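You operate a simulated robot arm through the tools that you are given. There is no shell and no other tool.

You run a simulated robot arm. Do the job below in one go: nothing can be reset, and whatever is moved stays where it is left.

Task
Key on, find the lamp that stays dark and reset its breaker.
Fine: leave the other breakers; lamp dial and key end off.

Only the result counts: the job must be done as asked and must still hold three seconds after the hand-in. Knocking over, shifting, dropping, spilling or breaking anything else fails it.

Robot
A 7-joint arm with a two-finger parallel gripper, fixed in place. Base frame: the origin is at the foot of the arm, x ahead of it, y to its left, z up; the work surface is at about z = 0.91. Units: m, rad, N and s.
Its first joint turns from -2.601 to 2.601 rad. Payload 3.5 kg.
The TCP is the grasp point between the finger pads, 0.023 m short of the fingertips. In the tool frame z runs along the fingers and y along their closing line. The gripper opens to 0.094 m. The fingers are 0.038 m wide and 0.01 m thick; the gripper's body (0.054 by 0.096 m) begins 0.039 m behind the TCP.
Orientation is that of the tool frame in the base frame, as a unit quaternion [x, y, z, w]. With the fingers straight down and closing along the base's y, the tool's x points along the base's -x, its y along +y and its z along -z.

Tools
- The arm moves only by the tool drive_tool. Its argument "motion" is a list of rows, each a list of 3 entries, a list of its own where there are three numbers: the shift along the tool's x, y, z in units of 400 mm (1.0 is 400 mm), then the turn, a rotation vector about the tool's x, y, z in units of 45 degrees (1.0 is 45 degrees), then the gripper command, from -1 (fully open) to 1 (shut), values between in proportion. In form: [[[x, y, z], [ax, ay, az], gripper], ...]. A call has 1 to 20 rows; each row is the pose to reach, as a shift and turn from the pose commanded when the call began, along the tool's axes at that moment. A call with a number of a shift or a turn outside -1 to 1 is refused whole. Rows are played at 5 a second. More than 0.05 m and 0.15 rad between two rows, or a gripper value outside its range, and nothing of the call is played. A pose out of reach is approached as far as the arm can. The call stops where the force on the tool passes 40 N (or 10 N more than at its start, if that is more) or the arm is blocked; 0.2 s more then pass. Each finger travels about 0.153 m/s and halts on what it meets, pressing with about 33 N; the grip force reading is that of the motor and also rises with nothing between the fingers. The clock runs only during rows and for 0.2 s after the last one: add rows that repeat a pose to give the fingers time. The reply holds the time, the measured pose of the TCP, the force on the tool along the base axes, the opening and the grip force, in the units named above and with some noise, with the torque about the TCP (base axes, N m) and any sound that the robot's microphone picked up.
- Cameras (640 x 400 px; columns grow to the right, rows downward): "scene" is fixed at [0.0507, 0.6516, 1.6432]; the picture's right is [-0.91, -0.41, 0.00], its down [-0.16, 0.35, -0.92] and it looks along [0.38, -0.84, -0.39] (base axes); focal length 351 px, centre (320, 200). "wrist" rides on the gripper at [0.086, 0.016, -0.075] in the tool frame; the picture's right is [-0.18, 0.98, 0.00], its down [-0.58, -0.11, -0.81] and it looks along [-0.79, -0.15, 0.59] (tool axes); focal length 243 px, centre (320, 200).
- get_image(camera): a new picture of that camera. It takes no simulated time.
- point_at(camera, pixels): for up to 12 pixels [column, row] of the newest picture of that camera ("zoom" is the newest enlarged one), the place [x, y, z] in the base frame of the surface seen there, good to about 0.003 m. It takes no simulated time.
- close_up(camera, box): a new picture of the part [left, top, right, bottom] of that camera's present view, enlarged. It takes no simulated time.
- job_done(): hands the job in; it is judged then, once.

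Leave the gripper open and the arm clear of the work at the hand-in unless told otherwise.

The tools are called after "Call:" as a command line: name --argument value ..., lists and objects as JSON in quotes. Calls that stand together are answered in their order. drive_tool: Moves the arm, as the interface text tells. Its arguments: {"type":"object","properties":{"motion":{"type":"array","items":{"type":"array"}}},"required":["motion"]} The other tools are called the same way: get_image (camera) takes a picture; point_at (camera, pixels) gives the place of the surface under pixels of a picture; close_up (camera, box) takes an enlarged picture of a part of a camera's view; job_done () hands the job in.

At the start:

```text
time_s: 0.0
ee_pos: [0.6015, -0.9172, 1.2273]
tool_rot: [0.0, 1.0, 0.0, 0.001]
contact_force: [0.1, 1.3, 0.1]
moment: [0.02, -0.01, -0.02]
finger_gap: 0.0939
grip_force: 0.1
```

scene: 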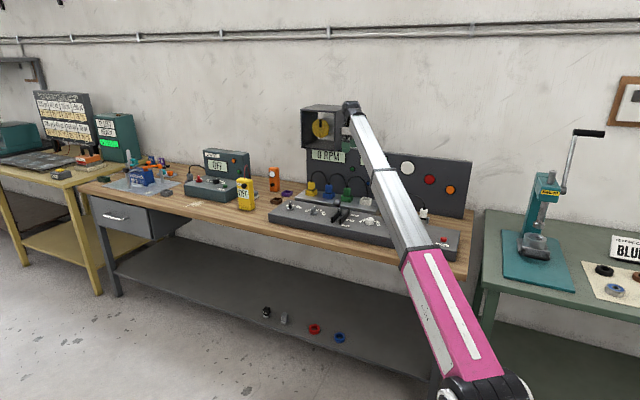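
wrist: 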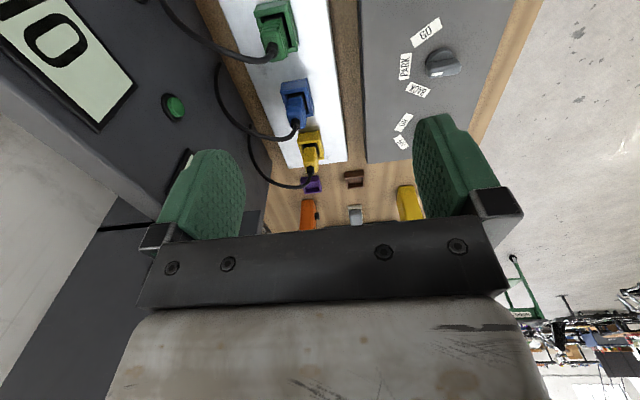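

I see a workbench with a control panel, lamps on a back board and a console. I'll take closer pictures of the panel first.

Call:
close_up --camera "scene" --box '[260, 90, 480, 270]'

Call:
get_image --camera "wrist"

```text
2.22 times, centred on (370, 180) of scene
```

zoom: 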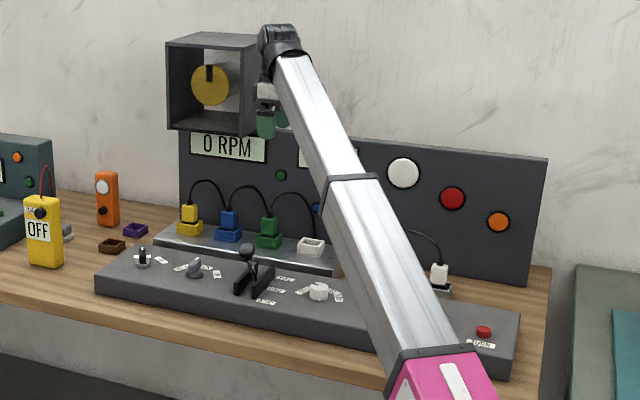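

```text
taken
```

wrist: 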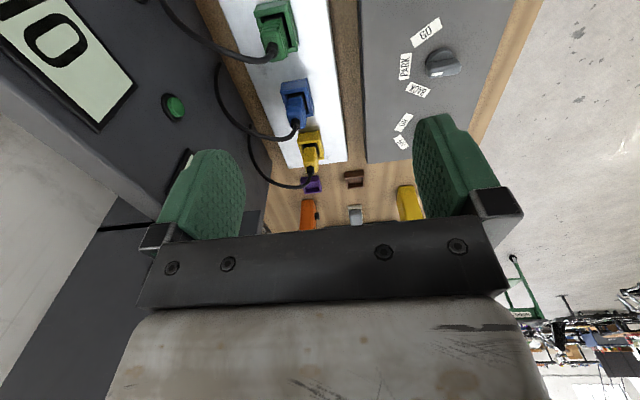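

I'll zoom in further on the left and right parts of the console and on the left of the bench to read labels.

Call:
close_up --camera "scene" --box '[265, 180, 385, 255]'

Call:
close_up --camera "scene" --box '[370, 140, 480, 265]'

Call:
close_up --camera "scene" --box '[80, 130, 300, 230]'

Call:
close_up --camera "wrist" --box '[350, 0, 510, 180]'

Call:
close_up --camera "scene" --box '[300, 100, 400, 200]'

```text
5.33 times, centred on (325, 218) of scene
```

zoom: 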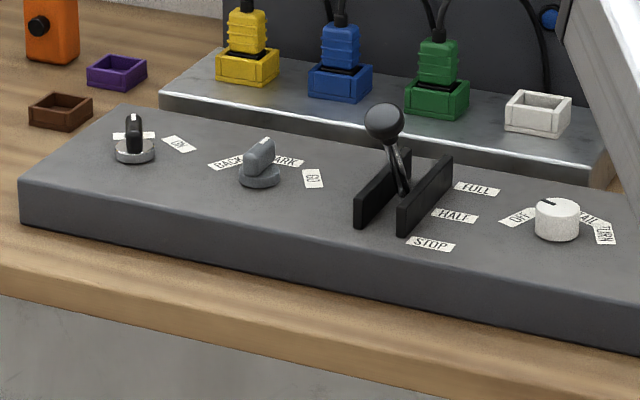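

```text
3.20 times, centred on (425, 202) of scene
```

zoom: 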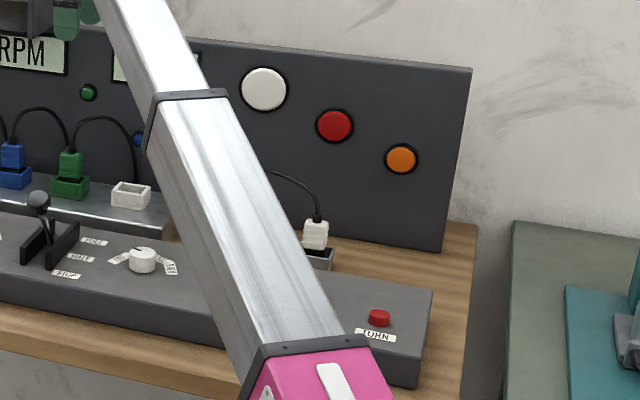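

```text
2.91 times, centred on (190, 180) of scene
```

zoom: 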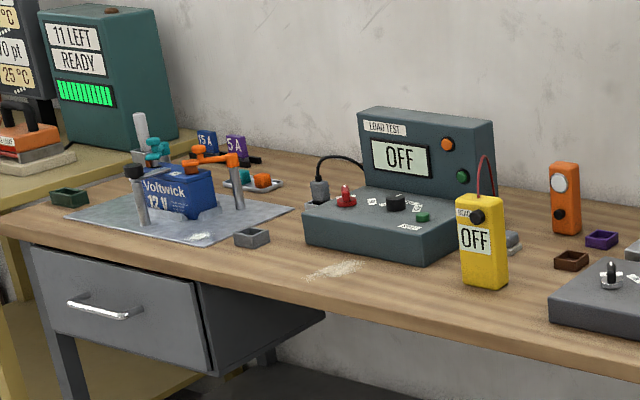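

```text
2.22 times, centred on (430, 90) of wrist
```

zoom: 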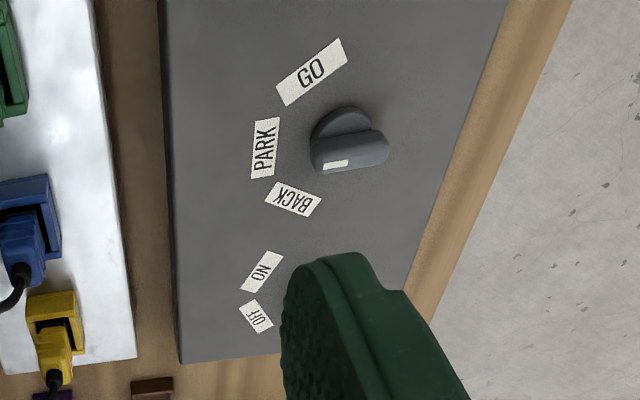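

```text
4.00 times, centred on (350, 150) of scene
```

zoom: 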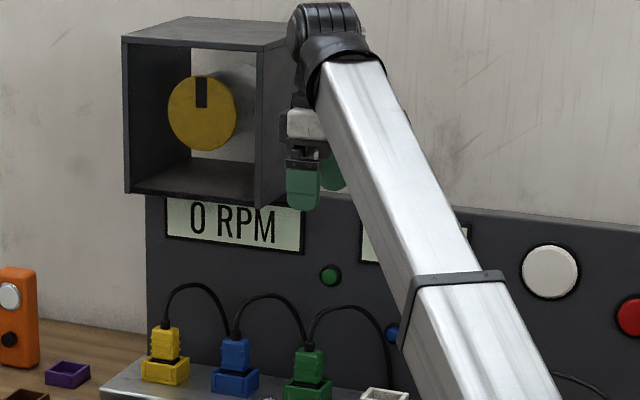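

I can read the key (OFF/ON) at the left of the console, a direction selector, a lever, a white lamp dial and a red button. The breakers may be hidden behind the arm. I'll get coordinates of the visible controls from the scene picture.

Call:
get_image --camera "scene"

Call:
point_at --camera "scene" --pixels '[[290, 205], [290, 209], [314, 211], [337, 203], [369, 220], [369, 226], [443, 241], [406, 168], [430, 179], [450, 190], [423, 213], [346, 170]]'

Call:
point_at --camera "wrist" --pixels '[[445, 55], [440, 68], [404, 66], [403, 122], [401, 142], [350, 100], [175, 106], [60, 50], [297, 130], [275, 48], [311, 168], [500, 80]]'

```text
taken
```

scene: 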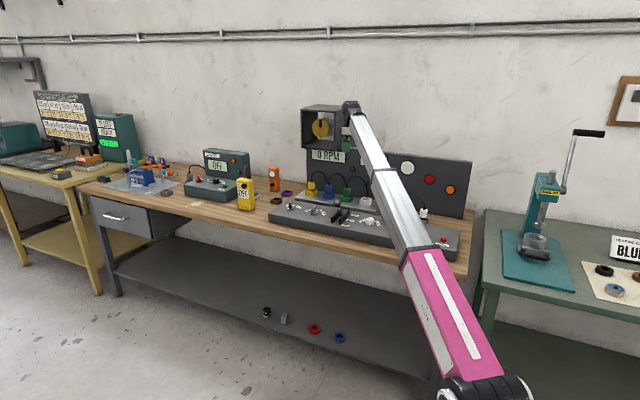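

```text
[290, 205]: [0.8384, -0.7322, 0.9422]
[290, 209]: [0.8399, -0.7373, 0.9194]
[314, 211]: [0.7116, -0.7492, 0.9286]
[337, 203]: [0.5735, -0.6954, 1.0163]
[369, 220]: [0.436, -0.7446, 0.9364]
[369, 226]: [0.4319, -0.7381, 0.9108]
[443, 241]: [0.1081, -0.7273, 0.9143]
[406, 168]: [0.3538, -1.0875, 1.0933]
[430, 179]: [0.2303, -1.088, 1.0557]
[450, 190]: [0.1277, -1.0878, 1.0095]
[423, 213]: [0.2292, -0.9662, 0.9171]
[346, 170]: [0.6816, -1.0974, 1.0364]
```

```text
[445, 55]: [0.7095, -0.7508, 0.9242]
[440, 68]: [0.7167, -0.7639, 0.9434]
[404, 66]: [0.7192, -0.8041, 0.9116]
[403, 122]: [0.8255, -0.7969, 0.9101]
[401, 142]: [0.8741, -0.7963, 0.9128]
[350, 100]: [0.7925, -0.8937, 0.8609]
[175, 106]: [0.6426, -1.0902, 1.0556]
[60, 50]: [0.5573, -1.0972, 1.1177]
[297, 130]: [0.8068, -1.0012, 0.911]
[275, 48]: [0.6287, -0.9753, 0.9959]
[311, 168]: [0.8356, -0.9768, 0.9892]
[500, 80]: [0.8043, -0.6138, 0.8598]
```

The console top is at about z = 0.91, the key at about (0.84, -0.735), the lamp dial at about (0.435, -0.74). The part of the console at x 0.15–0.4 is behind the arm. I'll draw the gripper back toward the arm (+y), slightly up, and turn it 45° so that the wrist camera begins to face the board.

Call:
drive_tool --motion '[[[0.047, 0.083, -0.012], [0, 0, 0.125], -1], [[0.094, 0.167, -0.025], [0, 0, 0.25], -1], [[0.14, 0.25, -0.037], [0, 0, 0.375], -1], [[0.188, 0.334, -0.05], [0, 0, 0.5], -1], [[0.235, 0.417, -0.062], [0, 0, 0.625], -1], [[0.28, 0.5, -0.075], [0, 0, 0.75], -1], [[0.33, 0.58, -0.087], [0, 0, 0.875], -1], [[0.375, 0.6675, -0.1], [0, 0, 1.0], -1], [[0.375, 0.6675, -0.1], [0, 0, 1.0], -1]]'

Call:
get_image --camera "scene"

Call:
get_image --camera "wrist"

```text
time_s: 0.9
ee_pos: [0.543, -0.8155, 1.2389]
tool_rot: [0.142, 0.99, -0.007, 0.004]
contact_force: [-11.7, -13.6, -2.4]
moment: [1.09, -1.3, 1.61]
finger_gap: 0.0943
grip_force: 0.2
out of reach, approached as far as the arm can: row 4
stopped in row 4: the force on the tool passed its limit at 85 N (the readings are from after the stop); the commanded pose is now the measured one
```

```text
taken
```

scene: 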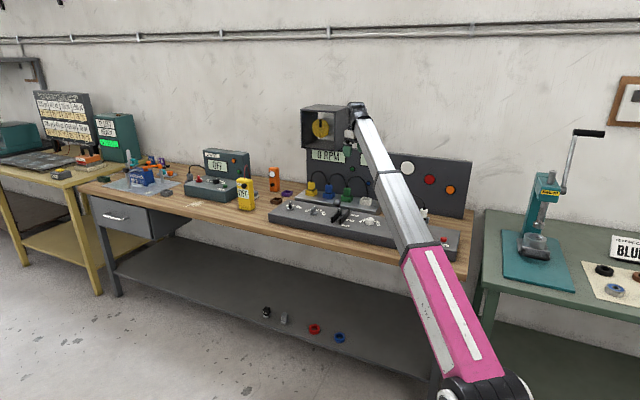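

```text
taken
```

wrist: 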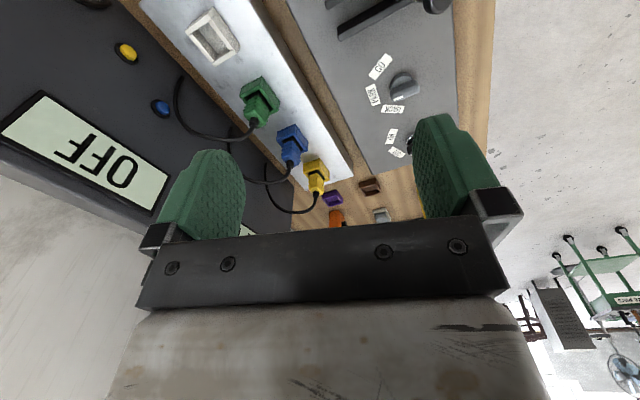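

The move stopped early in row 4 with a force spike. I'll look at whether the gripper touches the box with the yellow wheel.

Call:
close_up --camera "scene" --box '[290, 90, 390, 180]'

Call:
point_at --camera "scene" --pixels '[[303, 105], [303, 145], [332, 150], [345, 112], [360, 110], [356, 104], [348, 140], [350, 152], [368, 150], [400, 210], [430, 300], [320, 104]]'

```text
4.44 times, centred on (340, 135) of scene
```

zoom: 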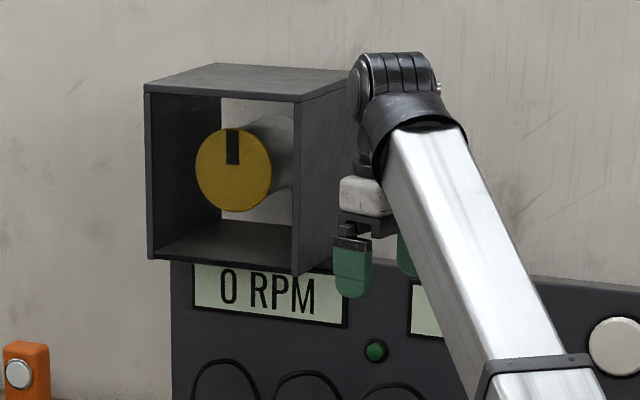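

```text
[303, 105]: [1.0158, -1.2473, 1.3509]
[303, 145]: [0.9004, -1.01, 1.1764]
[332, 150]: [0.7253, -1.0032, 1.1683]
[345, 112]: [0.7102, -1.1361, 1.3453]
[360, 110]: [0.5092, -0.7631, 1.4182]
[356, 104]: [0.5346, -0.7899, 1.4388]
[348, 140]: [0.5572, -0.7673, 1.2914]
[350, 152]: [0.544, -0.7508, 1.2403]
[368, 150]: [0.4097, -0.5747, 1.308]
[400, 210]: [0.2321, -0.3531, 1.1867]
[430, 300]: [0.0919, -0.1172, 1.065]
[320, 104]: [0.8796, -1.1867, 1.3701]
```

No contact with the box is apparent (gripper near (0.54, -0.82), box begins at x≈0.71). I'll hold the pose for a moment to read the steady force.

Call:
drive_tool --motion '[[[0, 0, 0], [0, 0, 0], -1], [[0, 0, 0], [0, 0, 0], -1]]'

```text
time_s: 1.5
ee_pos: [0.5436, -0.8157, 1.2381]
tool_rot: [0.143, 0.99, -0.006, 0.003]
contact_force: [-18.6, -18.9, -8.0]
moment: [1.47, -2.43, 2.54]
finger_gap: 0.0937
grip_force: 0.1
```

A steady force of about 28 N remains with a torque, so the hand (its camera side) is probably touching the arm's own forearm as it turned that way. I'll turn it back and watch the force.

Call:
drive_tool --motion '[[[0, 0, 0], [0, 0, -0.12], -1], [[0, 0, 0], [0, 0, -0.24], -1], [[0, 0, 0], [0, 0, -0.36], -1], [[0, 0, 0], [0, 0, -0.36], -1]]'

Call:
get_image --camera "wrist"

```text
time_s: 2.5
ee_pos: [0.543, -0.8148, 1.2388]
tool_rot: [0.004, 1.0, -0.006, 0.002]
contact_force: [-0.8, 0.2, -0.2]
moment: [-0.02, 0.02, 0.02]
finger_gap: 0.0938
grip_force: 0.0
```

```text
taken
```

wrist: 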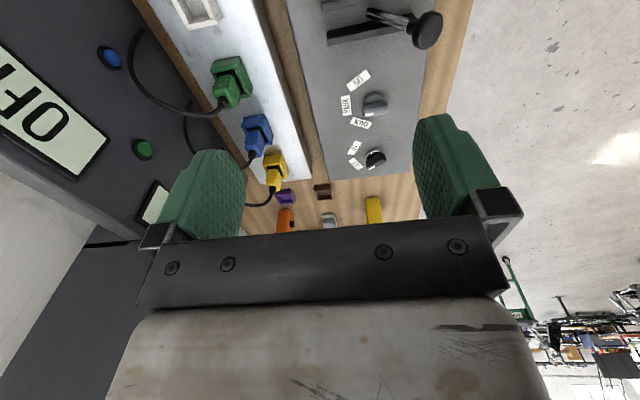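

The force is gone, so turning that way makes the hand touch its own forearm. I'll keep this orientation and slide the tool toward -x (tool +x) at this height, in small steps, so that the camera sees the console from its right end.

Call:
drive_tool --motion '[[[0.1, 0.03, 0], [0, 0, 0], -1], [[0.2, 0.06, 0], [0, 0, 0], -1], [[0.3, 0.1, 0], [0, 0, 0], -1], [[0.4, 0.13, 0], [0, 0, 0], -1], [[0.4, 0.13, 0], [0, 0, 0], -1]]'

Call:
get_image --camera "scene"

Call:
get_image --camera "wrist"

```text
time_s: 3.7
ee_pos: [0.3871, -0.772, 1.2191]
tool_rot: [0.003, 1.0, -0.022, 0.011]
contact_force: [-0.5, 1.1, 0.0]
moment: [-0.01, -0.04, 0.01]
finger_gap: 0.0942
grip_force: 0.1
out of reach, approached as far as the arm can: row 2, 3, 4, 5
```

```text
taken
```

scene: 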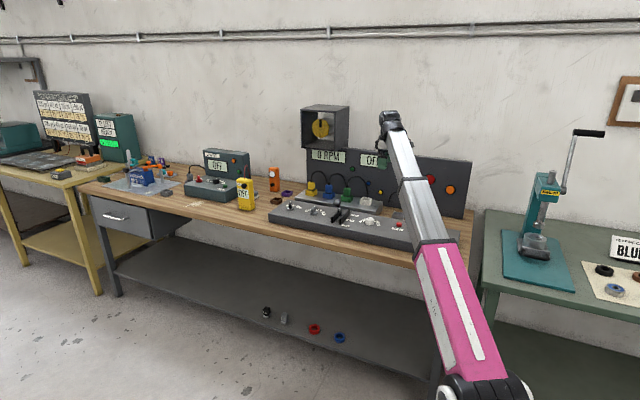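

```text
taken
```

wrist: 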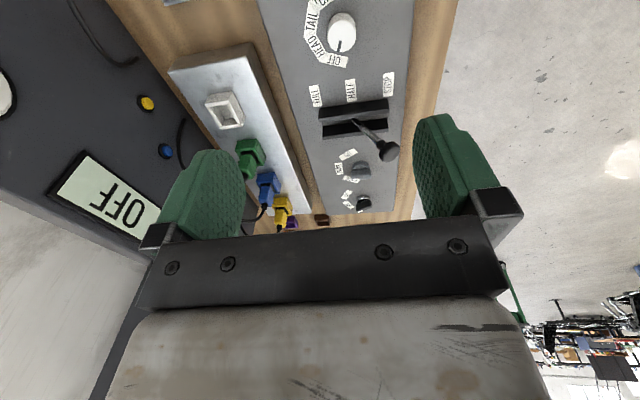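

The pose was slightly out of reach (the wrist limits tool-down poses this high), so I'll go lower. I can now see the dial labels OFF/HEAD/TAIL/TURN. I'll move further toward -x and down to z≈1.1 to see the right part of the console.

Call:
drive_tool --motion '[[[0.0, 0, 0.1], [0, 0, 0], -1], [[0.0, 0, 0.2], [0, 0, 0], -1], [[0.1, 0, 0.28], [0, 0, 0], -1], [[0.2, 0, 0.3], [0, 0, 0], -1], [[0.3, 0, 0.3], [0, 0, 0], -1], [[0.4, 0, 0.3], [0, 0, 0], -1], [[0.4, 0, 0.3], [0, 0, 0], -1]]'

Call:
get_image --camera "scene"

Call:
get_image --camera "wrist"

```text
refused: row 3 steps farther than a row can; nothing moved
```

```text
taken
```

scene: 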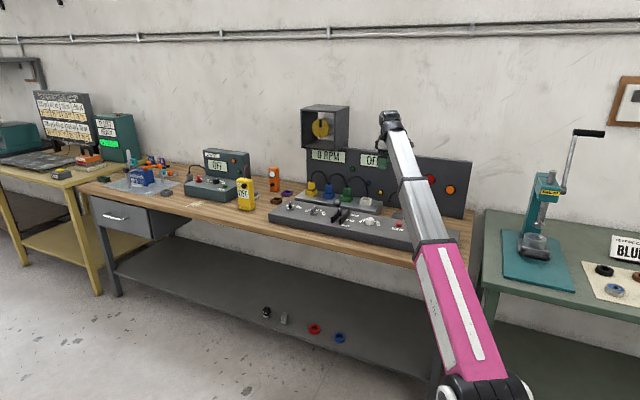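

```text
taken
```

wrist: 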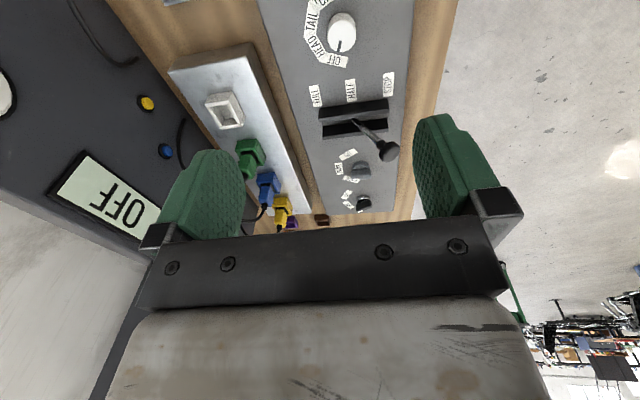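

Row 3 was slightly too large a step, so I'll repeat with smaller ones.

Call:
drive_tool --motion '[[[0.0, 0, 0.1], [0, 0, 0], -1], [[0.0, 0, 0.2], [0, 0, 0], -1], [[0.07, 0, 0.28], [0, 0, 0], -1], [[0.17, 0, 0.3], [0, 0, 0], -1], [[0.27, 0, 0.3], [0, 0, 0], -1], [[0.37, 0, 0.3], [0, 0, 0], -1], [[0.4, 0, 0.3], [0, 0, 0], -1]]'

Call:
get_image --camera "scene"

Call:
get_image --camera "wrist"

```text
time_s: 5.3
ee_pos: [0.2301, -0.7723, 1.0953]
tool_rot: [0.004, 1.0, -0.006, 0.003]
contact_force: [0.9, 0.1, 0.9]
moment: [-0.03, -0.05, -0.01]
finger_gap: 0.0939
grip_force: 0.2
```

```text
taken
```

scene: 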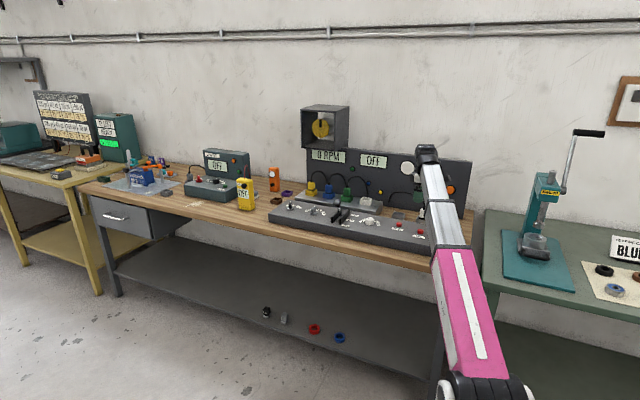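

```text
taken
```

wrist: 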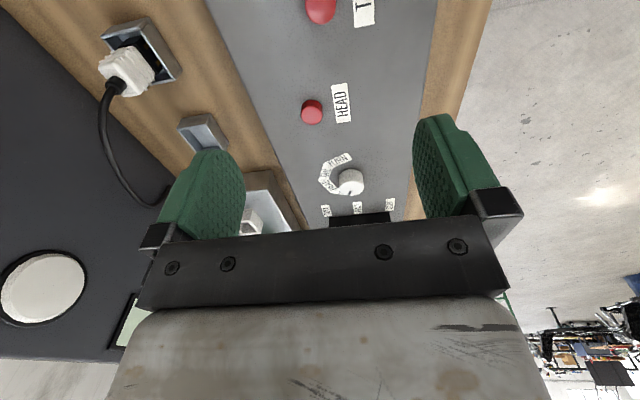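

Now red buttons labelled HEAD, …, TURN are visible: these are the breakers. I'll zoom in on them and on the dial and the lamps.

Call:
close_up --camera "scene" --box '[350, 185, 450, 260]'

Call:
close_up --camera "wrist" --box '[250, 0, 450, 220]'

Call:
close_up --camera "scene" --box '[300, 140, 480, 240]'

Call:
point_at --camera "scene" --pixels '[[369, 221], [369, 225], [397, 224], [399, 227], [421, 231], [405, 234], [365, 201], [352, 210], [336, 203], [290, 205], [314, 210], [332, 217]]'

Call:
point_at --camera "wrist" --pixels '[[312, 112], [320, 10], [349, 178], [342, 185], [342, 103], [365, 8], [325, 180], [342, 160], [350, 190]]'

```text
5.33 times, centred on (400, 222) of scene
```

zoom: 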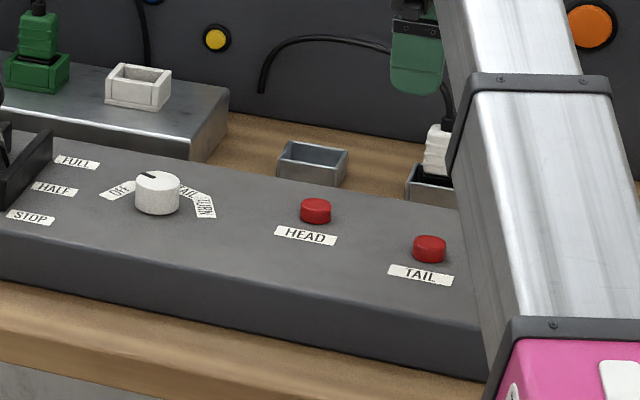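

```text
1.82 times, centred on (350, 110) of wrist
```

zoom: 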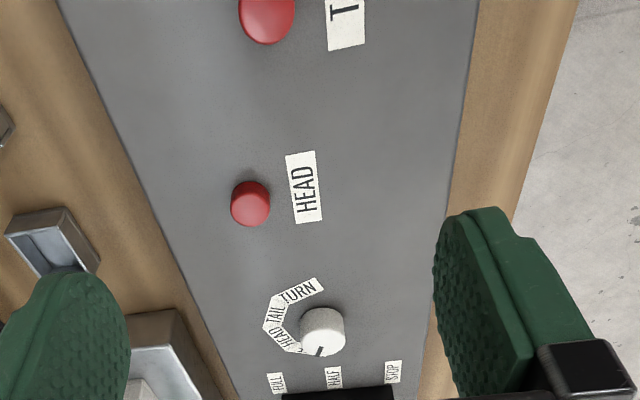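

```text
3.56 times, centred on (390, 190) of scene
```

zoom: 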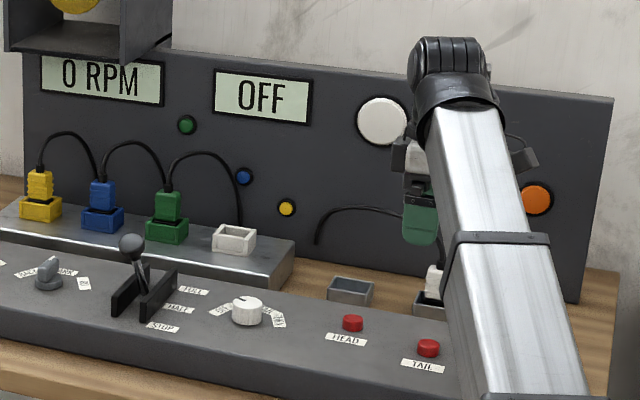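

```text
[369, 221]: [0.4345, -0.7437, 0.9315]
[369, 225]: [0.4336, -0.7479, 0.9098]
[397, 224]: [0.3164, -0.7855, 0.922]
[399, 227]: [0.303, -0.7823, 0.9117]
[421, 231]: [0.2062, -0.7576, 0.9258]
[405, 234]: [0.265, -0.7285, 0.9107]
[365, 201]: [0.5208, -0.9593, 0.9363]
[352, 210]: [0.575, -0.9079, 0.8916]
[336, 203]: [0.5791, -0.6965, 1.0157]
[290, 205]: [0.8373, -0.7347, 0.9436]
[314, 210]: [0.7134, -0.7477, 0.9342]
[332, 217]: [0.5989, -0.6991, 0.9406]
```

```text
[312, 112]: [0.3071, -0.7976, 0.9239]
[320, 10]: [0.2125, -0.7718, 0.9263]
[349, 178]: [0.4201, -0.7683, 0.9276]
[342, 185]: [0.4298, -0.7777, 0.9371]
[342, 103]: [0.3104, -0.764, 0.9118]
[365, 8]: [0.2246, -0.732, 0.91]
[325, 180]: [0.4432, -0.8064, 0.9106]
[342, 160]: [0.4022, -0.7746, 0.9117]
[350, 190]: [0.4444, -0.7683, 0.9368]
```

The breakers are HEAD ≈ (0.307, -0.795), TAIL ≈ (0.208, -0.765), TURN ≈ (0.108, -0.727). First the key at (0.84, -0.735). I'll travel toward it at z≈1.13, above the lever (its ball is at z≈1.02).

Call:
drive_tool --motion '[[[-0.05, 0, -0.09], [0, 0, 0], -1], [[-0.16, 0.01, -0.1], [0, 0, 0], -1], [[-0.27, 0.02, -0.1], [0, 0, 0], -1], [[-0.38, 0.04, -0.1], [0, 0, 0], -1], [[-0.49, 0.06, -0.1], [0, 0, 0], -1], [[-0.6, 0.07, -0.1], [0, 0, 0], -1], [[-0.71, 0.08, -0.1], [0, 0, 0], -1], [[-0.82, 0.09, -0.1], [0, 0, 0], -1], [[-0.93, 0.1, -0.1], [0, 0, 0], -1], [[-0.93, 0.1, -0.1], [0, 0, 0], -1]]'

Call:
get_image --camera "scene"

Call:
get_image --camera "wrist"

```text
time_s: 7.5
ee_pos: [0.6009, -0.7335, 1.139]
tool_rot: [0.004, 1.0, -0.007, 0.003]
contact_force: [-0.5, 0.5, 0.4]
moment: [0.0, -0.01, -0.06]
finger_gap: 0.0942
grip_force: 0.1
```

```text
taken
```

scene: 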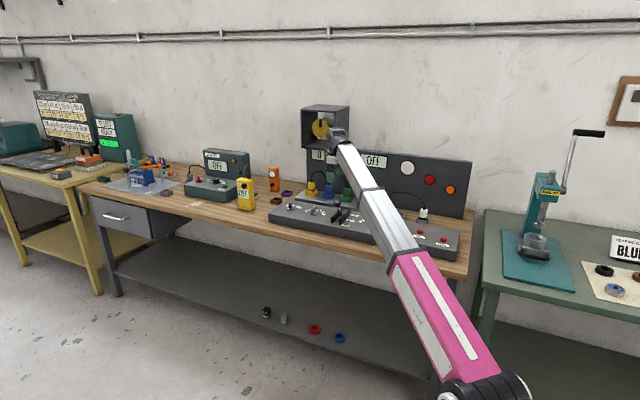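

```text
taken
```

wrist: 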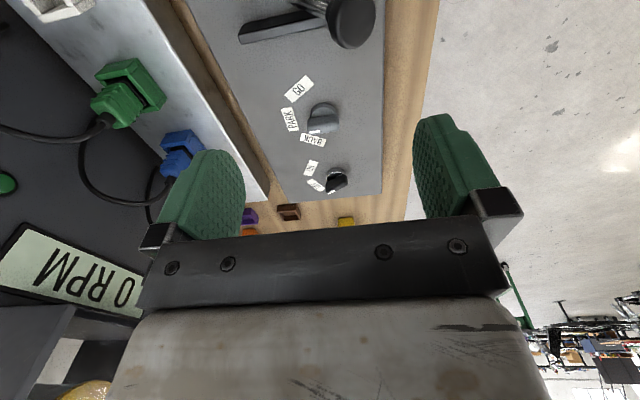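

The arm reaches fine. I'll continue to x≈0.75 and take a closer picture of the key.

Call:
drive_tool --motion '[[[-0.1, 0, 0.0], [0, 0, 0], -1], [[-0.2, 0, 0.02], [0, 0, 0], -1], [[-0.3, 0, 0.05], [0, 0, 0], -1], [[-0.375, 0, 0.1], [0, 0, 0], -1], [[-0.375, 0, 0.1], [0, 0, 0], -1]]'

Call:
get_image --camera "scene"

Call:
get_image --camera "wrist"

Call:
close_up --camera "wrist" --box '[240, 20, 440, 200]'

Call:
close_up --camera "scene" --box '[230, 150, 350, 250]'

```text
time_s: 8.7
ee_pos: [0.7528, -0.7339, 1.1013]
tool_rot: [0.004, 1.0, -0.006, 0.003]
contact_force: [0.4, -0.1, 0.3]
moment: [0.03, 0.01, 0.0]
finger_gap: 0.0941
grip_force: 0.0
```

```text
taken
```

scene: 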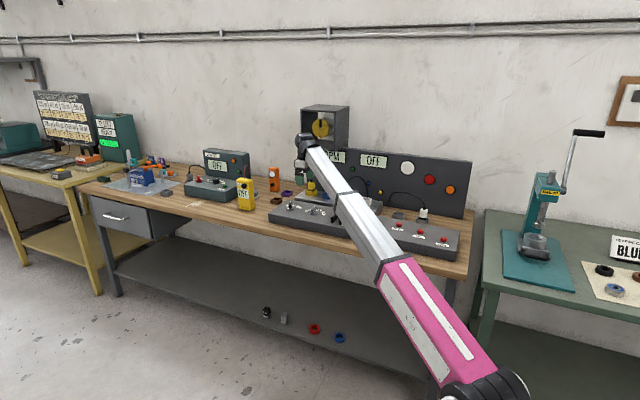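

```text
taken
```

wrist: 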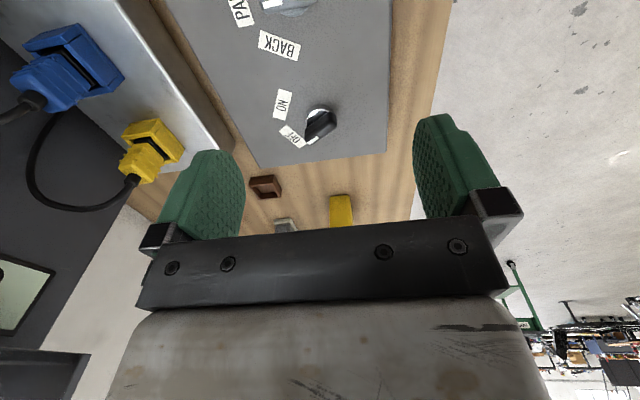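

```text
2.22 times, centred on (340, 110) of wrist
```

zoom: 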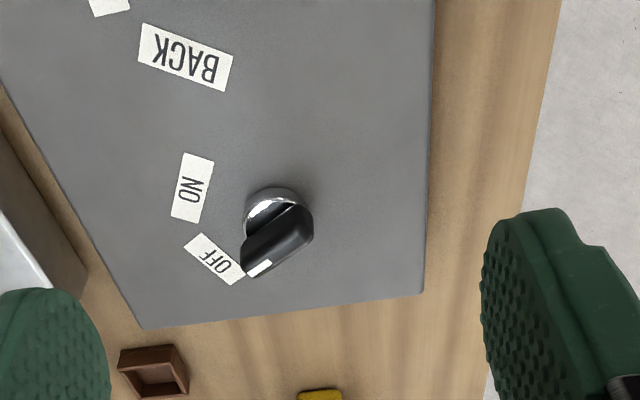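

```text
4.00 times, centred on (290, 200) of scene
```

zoom: 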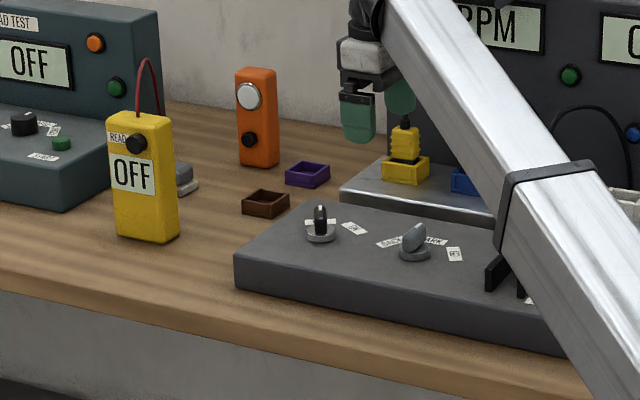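

I can see the key pointing at OFF (white mark at wrist pixel (314,140)) with ON beside it. I'll read the positions of the key blade and the labels.

Call:
point_at --camera "wrist" --pixels '[[314, 140], [310, 138], [319, 130], [328, 122], [333, 118], [318, 118], [311, 125], [293, 136], [283, 104], [322, 132], [325, 128], [330, 130]]'

Call:
point_at --camera "scene" --pixels '[[290, 203], [290, 206], [291, 210], [245, 185], [246, 207], [340, 190], [352, 200], [336, 205], [303, 150], [300, 180], [274, 200], [330, 170]]'

```text
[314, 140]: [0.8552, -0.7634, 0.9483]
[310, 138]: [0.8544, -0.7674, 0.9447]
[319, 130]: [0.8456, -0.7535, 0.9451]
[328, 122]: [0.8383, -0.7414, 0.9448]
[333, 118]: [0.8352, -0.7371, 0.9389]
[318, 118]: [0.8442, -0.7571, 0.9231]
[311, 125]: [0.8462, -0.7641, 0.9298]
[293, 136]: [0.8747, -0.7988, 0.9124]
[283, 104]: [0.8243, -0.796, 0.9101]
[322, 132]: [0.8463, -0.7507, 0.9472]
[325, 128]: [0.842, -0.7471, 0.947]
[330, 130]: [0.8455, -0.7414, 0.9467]
```

```text
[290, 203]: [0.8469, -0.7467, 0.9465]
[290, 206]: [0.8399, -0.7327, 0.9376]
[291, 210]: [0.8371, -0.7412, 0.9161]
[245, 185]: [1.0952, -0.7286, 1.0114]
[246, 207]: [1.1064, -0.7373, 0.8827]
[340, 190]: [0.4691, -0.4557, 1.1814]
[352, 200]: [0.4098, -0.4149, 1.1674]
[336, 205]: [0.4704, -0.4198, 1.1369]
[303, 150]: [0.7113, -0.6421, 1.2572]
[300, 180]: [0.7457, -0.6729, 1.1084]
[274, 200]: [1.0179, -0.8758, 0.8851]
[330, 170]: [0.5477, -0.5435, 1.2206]
```

The key blade is centred at about (0.845, -0.75), top z≈0.947, pointing at about -57°, and ON is about 55° clockwise from OFF (seen from above). The forearm comes in from the base side, so I'll turn the hand the other way (camera outward). I'll first test how far it turns, at this height.

Call:
drive_tool --motion '[[[0, 0, 0], [0, 0, -0.167], -1], [[0, 0, 0], [0, 0, -0.333], -1], [[0, 0, 0], [0, 0, -0.5], -1], [[0, 0, 0], [0, 0, -0.667], -1], [[0, 0, 0], [0, 0, -0.833], -1], [[0, 0, 0], [0, 0, -1.0], -1], [[0, 0, 0], [0, 0, -1.0], -1]]'

```text
time_s: 10.3
ee_pos: [0.7507, -0.7358, 1.0984]
tool_rot: [-0.38, 0.925, -0.006, 0.001]
contact_force: [0.0, 0.1, -0.2]
moment: [0.03, 0.0, 0.01]
finger_gap: 0.0938
grip_force: 0.1
```

45° turned without trouble. I'll turn another 45°.

Call:
drive_tool --motion '[[[0, 0, 0], [0, 0, -0.167], -1], [[0, 0, 0], [0, 0, -0.333], -1], [[0, 0, 0], [0, 0, -0.5], -1], [[0, 0, 0], [0, 0, -0.667], -1], [[0, 0, 0], [0, 0, -0.833], -1], [[0, 0, 0], [0, 0, -1.0], -1], [[0, 0, 0], [0, 0, -1.0], -1]]'

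Call:
get_image --camera "wrist"

Call:
get_image --camera "scene"

```text
time_s: 11.9
ee_pos: [0.7516, -0.7352, 1.0984]
tool_rot: [-0.705, 0.709, -0.006, -0.002]
contact_force: [0.4, -0.9, -0.7]
moment: [0.0, 0.0, -0.02]
finger_gap: 0.0939
grip_force: 0.1
```

```text
taken
```

wrist: 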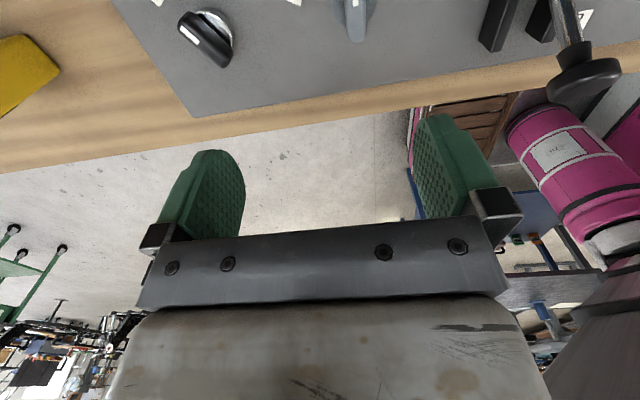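

```text
taken
```

scene: 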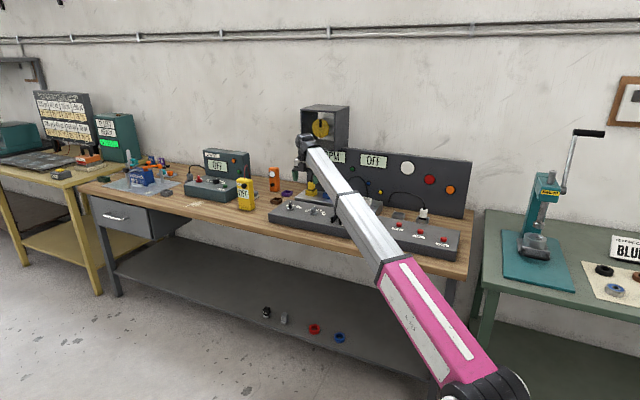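

Still free. Another 33° makes the fingers square to the key blade (tool x at about -57°).

Call:
drive_tool --motion '[[[0, 0, 0], [0, 0, -0.15], -1], [[0, 0, 0], [0, 0, -0.3], -1], [[0, 0, 0], [0, 0, -0.45], -1], [[0, 0, 0], [0, 0, -0.6], -1], [[0, 0, 0], [0, 0, -0.733], -1], [[0, 0, 0], [0, 0, -0.733], -1]]'

Call:
get_image --camera "wrist"

```text
time_s: 13.3
ee_pos: [0.7509, -0.7361, 1.0993]
tool_rot: [0.877, -0.481, 0.004, 0.005]
contact_force: [-0.5, -0.2, 0.3]
moment: [-0.01, 0.0, -0.01]
finger_gap: 0.0941
grip_force: 0.0
```

```text
taken
```

wrist: 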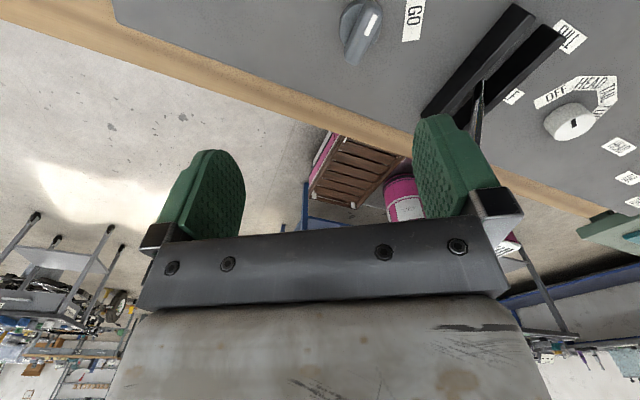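

The fingers are square to the blade now. Next I move above the key at (0.845, -0.750), then down to z≈1.01 for a check.

Call:
drive_tool --motion '[[[0.05, -0.06, 0], [0, 0, 0], -1], [[0.1, -0.12, 0], [0, 0, 0], -1], [[0.156, -0.18, 0.0], [0, 0, 0], -1], [[0.156, -0.18, 0.1], [0, 0, 0], -1], [[0.156, -0.18, 0.2], [0, 0, 0], -1], [[0.156, -0.18, 0.225], [0, 0, 0], -1], [[0.156, -0.18, 0.225], [0, 0, 0], -1]]'

Call:
get_image --camera "wrist"

Call:
get_image --camera "scene"

```text
time_s: 14.9
ee_pos: [0.8465, -0.7511, 1.0084]
tool_rot: [0.877, -0.48, 0.005, 0.005]
contact_force: [0.4, 0.0, -0.7]
moment: [0.03, 0.02, -0.01]
finger_gap: 0.0939
grip_force: 0.2
```

```text
taken
```

wrist: 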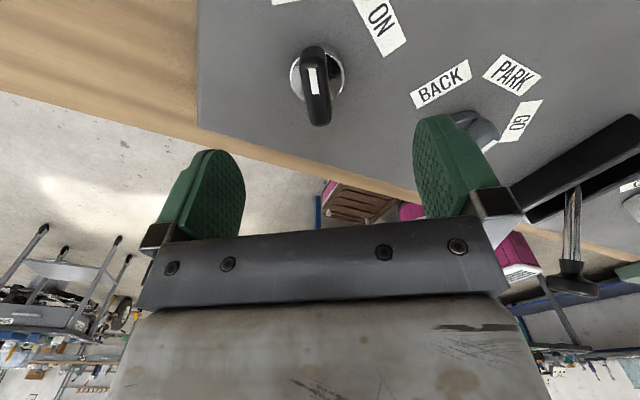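

```text
taken
```

scene: 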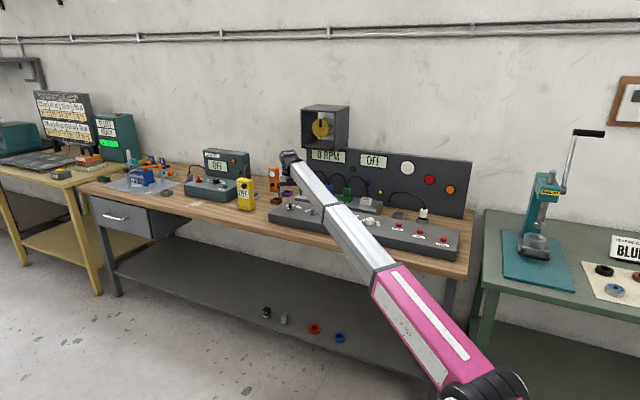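

The key is now between the fingers' paths, blade lying roughly along the camera's vertical at (316,85). I'll measure the blade's points from this closer view.

Call:
close_up --camera "wrist" --box '[260, 20, 380, 150]'

Call:
point_at --camera "wrist" --pixels '[[309, 52], [313, 80], [318, 105], [320, 118], [304, 60], [318, 60], [308, 95], [328, 95], [298, 75], [338, 75], [380, 18], [312, 48]]'

```text
3.08 times, centred on (320, 85) of wrist
```

zoom: 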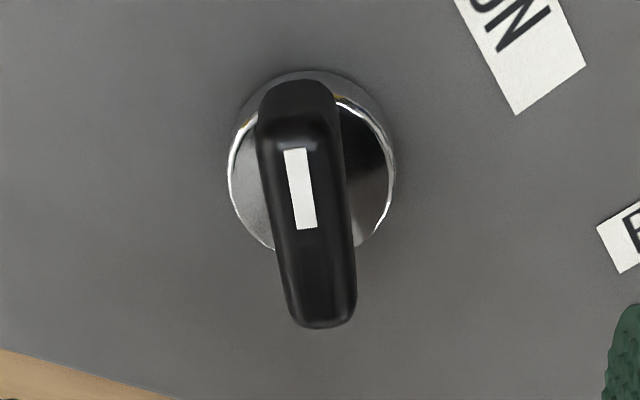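

```text
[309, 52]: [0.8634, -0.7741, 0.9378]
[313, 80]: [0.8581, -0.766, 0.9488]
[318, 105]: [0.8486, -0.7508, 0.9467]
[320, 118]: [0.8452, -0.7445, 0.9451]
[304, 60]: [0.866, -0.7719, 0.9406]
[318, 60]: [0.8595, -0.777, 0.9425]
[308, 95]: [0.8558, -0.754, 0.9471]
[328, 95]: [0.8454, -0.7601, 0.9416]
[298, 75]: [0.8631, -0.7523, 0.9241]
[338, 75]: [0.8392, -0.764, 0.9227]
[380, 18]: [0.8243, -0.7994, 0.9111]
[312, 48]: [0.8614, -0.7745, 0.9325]
```

The blade runs from about (0.862, -0.774) to (0.839, -0.738), centre (0.850, -0.757), collar top z≈0.923. I'll shift 7 mm along tool x, lower to z≈0.951 (tips at 0.928, just above the collar) and then close on the blade.

Call:
drive_tool --motion '[[[0.018, 0, 0.05], [0, 0, 0], -1], [[0.018, 0, 0.1], [0, 0, 0], -1], [[0.018, 0, 0.143], [0, 0, 0], -1], [[0.018, 0, 0.143], [0, 0, 0], -1]]'

Call:
get_image --camera "wrist"

```text
time_s: 15.9
ee_pos: [0.8497, -0.7577, 0.9515]
tool_rot: [0.877, -0.481, 0.004, 0.004]
contact_force: [0.3, -0.3, 0.1]
moment: [0.0, 0.0, 0.02]
finger_gap: 0.0937
grip_force: 0.1
```

```text
taken
```

wrist: 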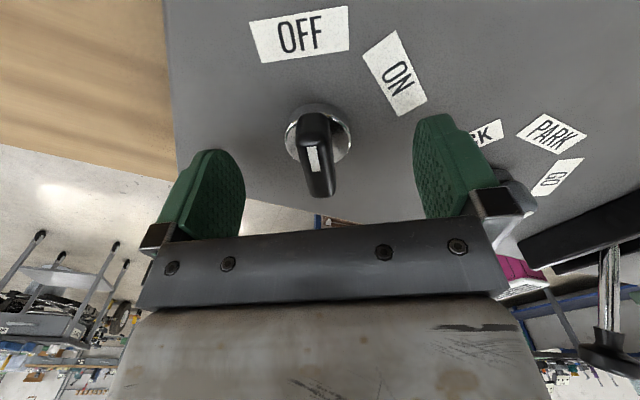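

The blade is between the fingers. I'll check once more where its centre is relative to the TCP before closing.

Call:
point_at --camera "wrist" --pixels '[[313, 118], [315, 135], [317, 150], [320, 170], [323, 188], [326, 195], [290, 140], [350, 140], [320, 104], [300, 38], [395, 75]]'

Call:
close_up --camera "wrist" --box '[240, 80, 400, 220]'

```text
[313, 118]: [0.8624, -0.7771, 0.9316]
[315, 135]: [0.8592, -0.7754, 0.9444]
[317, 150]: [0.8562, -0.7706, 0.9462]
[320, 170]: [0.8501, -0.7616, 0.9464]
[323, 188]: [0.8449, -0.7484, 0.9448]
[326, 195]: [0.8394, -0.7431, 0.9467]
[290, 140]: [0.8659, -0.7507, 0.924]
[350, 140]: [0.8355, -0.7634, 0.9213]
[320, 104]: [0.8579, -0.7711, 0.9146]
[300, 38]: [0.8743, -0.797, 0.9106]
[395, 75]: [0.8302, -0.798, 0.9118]
```

```text
2.86 times, centred on (320, 150) of wrist
```

zoom: 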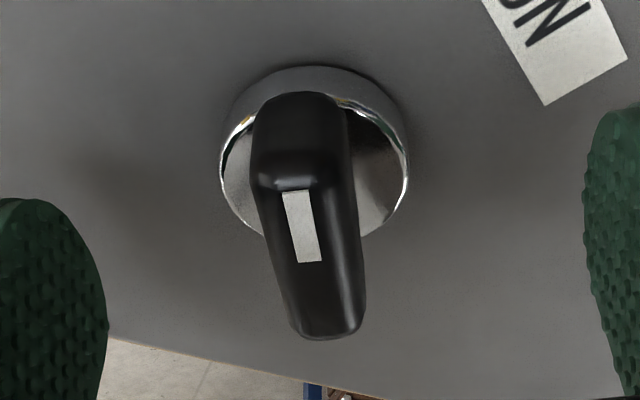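

Blade centre (0.850, -0.760) matches the TCP within 3 mm. Closing the fingers on the blade.

Call:
drive_tool --motion '[[[0, 0, 0], [0, 0, 0], 0.4], [[0, 0, 0], [0, 0, 0], 1], [[0, 0, 0], [0, 0, 0], 1], [[0, 0, 0], [0, 0, 0], 1]]'

Call:
get_image --camera "wrist"

```text
time_s: 16.9
ee_pos: [0.8509, -0.7566, 0.9519]
tool_rot: [0.877, -0.48, 0.005, 0.004]
contact_force: [10.9, 7.2, -2.0]
moment: [0.0, -0.36, -1.69]
finger_gap: 0.0164
grip_force: 44.7
```

```text
taken
```

wrist: 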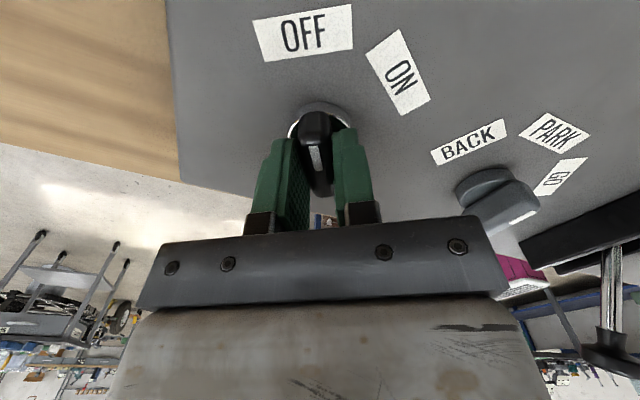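

Gripped (gap 16 mm). Now I turn the key clockwise (about tool +z), 45° first, watching forces.

Call:
drive_tool --motion '[[[0, 0, 0], [0, 0, 0.14], 1], [[0, 0, 0], [0, 0, 0.28], 1], [[0, 0, 0], [0, 0, 0.42], 1], [[0, 0, 0], [0, 0, 0.56], 1], [[0, 0, 0], [0, 0, 0.7], 1], [[0, 0, 0], [0, 0, 0.84], 1], [[0, 0, 0], [0, 0, 1.0], 1], [[0, 0, 0], [0, 0, 1.0], 1]]'

Call:
get_image --camera "wrist"

Call:
close_up --camera "scene" --box '[260, 120, 480, 260]'

```text
time_s: 18.7
ee_pos: [0.8494, -0.756, 0.9521]
tool_rot: [-0.626, 0.78, -0.006, -0.002]
contact_force: [-2.7, 24.2, -5.8]
moment: [-0.37, 0.8, 0.03]
finger_gap: 0.0159
grip_force: 44.6
```

```text
taken
```

wrist: 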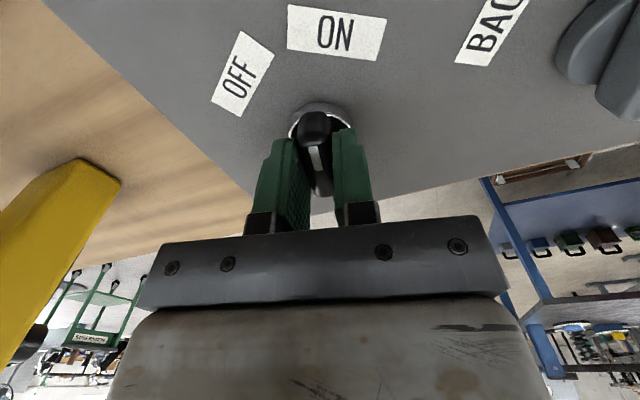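

```text
2.86 times, centred on (370, 190) of scene
```

zoom: 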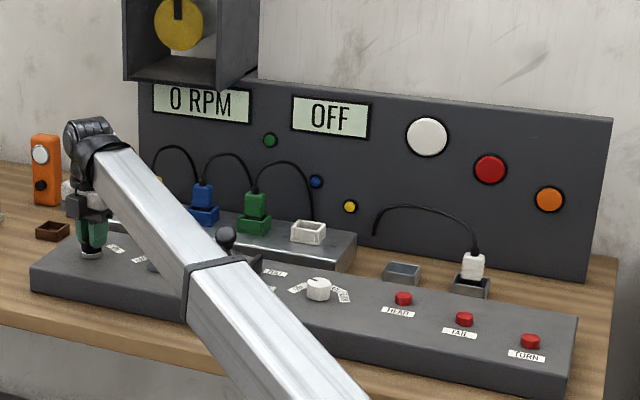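

Turned 45°; the ON label is now nearly ahead of the blade, with about 15° to go. There's 24 N sideways in +y, so I'll shift about 3 mm toward +y (tool -x) while turning the remaining 15°.

Call:
drive_tool --motion '[[[-0.007, 0, 0], [0, 0, 0.0], 1], [[-0.007, 0, 0], [0, 0, 0.12], 1], [[-0.007, 0, 0], [0, 0, 0.24], 1], [[-0.007, 0, 0], [0, 0, 0.34], 1], [[-0.007, 0, 0], [0, 0, 0.34], 1]]'

Call:
get_image --camera "wrist"

Call:
close_up --camera "scene" --box '[260, 120, 480, 260]'

```text
time_s: 19.9
ee_pos: [0.848, -0.7566, 0.9519]
tool_rot: [-0.516, 0.857, -0.005, -0.004]
contact_force: [-21.3, 2.4, -13.4]
moment: [0.17, 0.92, -0.02]
finger_gap: 0.0161
grip_force: 45.3
```

```text
taken
```

wrist: 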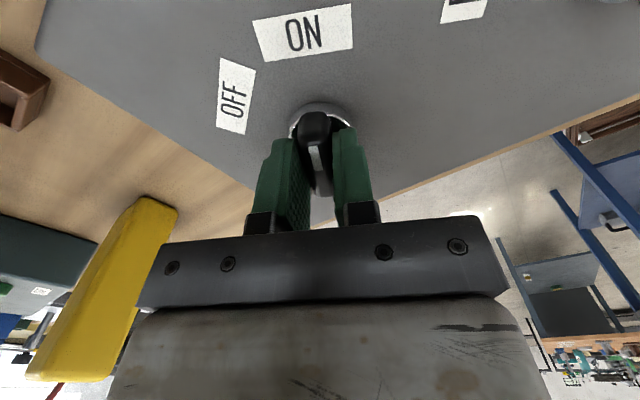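

```text
2.86 times, centred on (370, 190) of scene
```

zoom: 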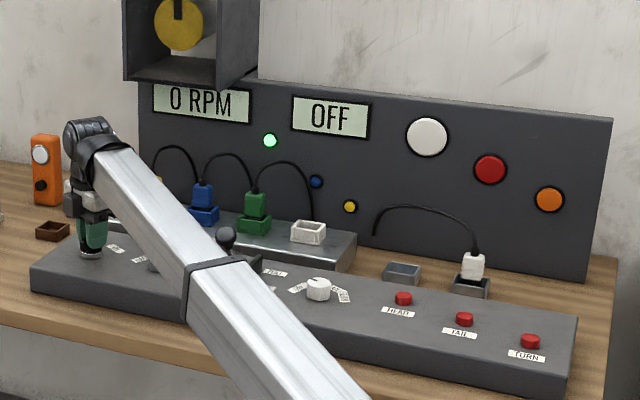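

The green lamp on the board is lit: the key is ON. I'll open the fingers and lift straight up.

Call:
drive_tool --motion '[[[-0.007, 0, 0], [0, 0, 0.0], 0], [[-0.007, 0, 0], [0, 0, 0.0], -1], [[-0.007, 0, 0], [0, 0, 0.0], -1], [[-0.007, 0, -0.1], [0, 0, 0], -1], [[-0.007, 0, -0.2], [0, 0, 0], -1], [[-0.007, 0, -0.3], [0, 0, 0], -1], [[-0.007, 0, -0.4], [0, 0, 0], -1], [[-0.007, 0, -0.4], [0, 0, 0], -1]]'

Call:
get_image --camera "wrist"

Call:
get_image --camera "scene"

```text
time_s: 21.7
ee_pos: [0.8508, -0.7487, 1.111]
tool_rot: [-0.517, 0.856, -0.006, -0.002]
contact_force: [-0.1, 0.0, 1.0]
moment: [0.0, 0.0, -0.01]
finger_gap: 0.0941
grip_force: 0.1
```

```text
taken
```

wrist: 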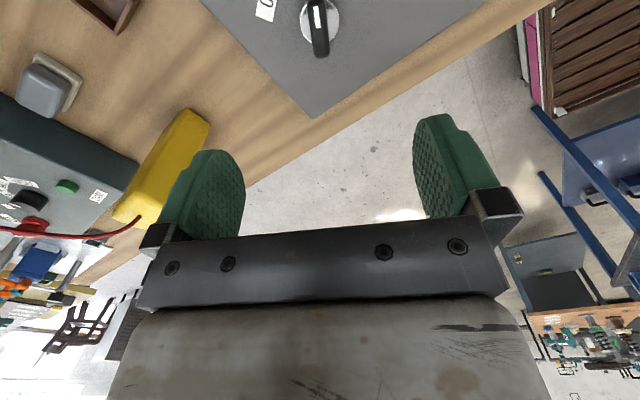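

```text
taken
```

scene: 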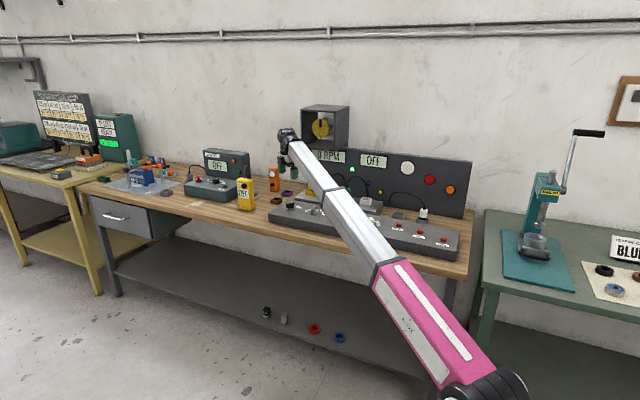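

Green lamp stays lit. Next is the lamp dial at about (0.43, -0.755). I'll travel there at z≈1.11, above the lever, turning the hand 33° (about tool -z) on the way.

Call:
drive_tool --motion '[[[0.0575, 0.104, 0], [0, 0, -0.09], -1], [[0.115, 0.208, 0], [0, 0, -0.18], -1], [[0.1725, 0.312, 0], [0, 0, -0.27], -1], [[0.23, 0.416, 0], [0, 0, -0.36], -1], [[0.2875, 0.52, 0], [0, 0, -0.45], -1], [[0.345, 0.624, 0], [0, 0, -0.54], -1], [[0.4025, 0.728, 0], [0, 0, -0.63], -1], [[0.46, 0.8315, 0], [0, 0, -0.73], -1], [[0.46, 0.8315, 0], [0, 0, -0.73], -1]]'

Call:
get_image --camera "wrist"

Call:
get_image --camera "scene"

```text
time_s: 23.7
ee_pos: [0.4711, -0.7567, 1.111]
tool_rot: [0.738, -0.675, 0.006, 0.002]
contact_force: [0.9, -0.3, -0.2]
moment: [0.02, 0.02, 0.0]
finger_gap: 0.094
grip_force: 0.1
```

```text
taken
```

wrist: 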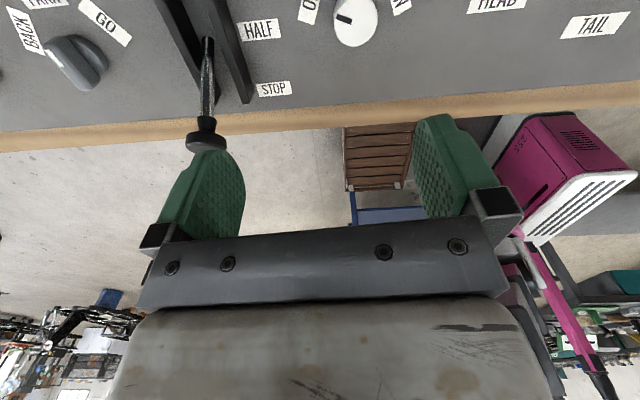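

```text
taken
```

scene: 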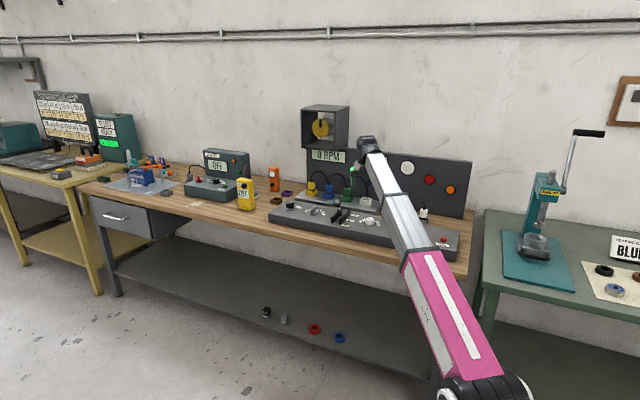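

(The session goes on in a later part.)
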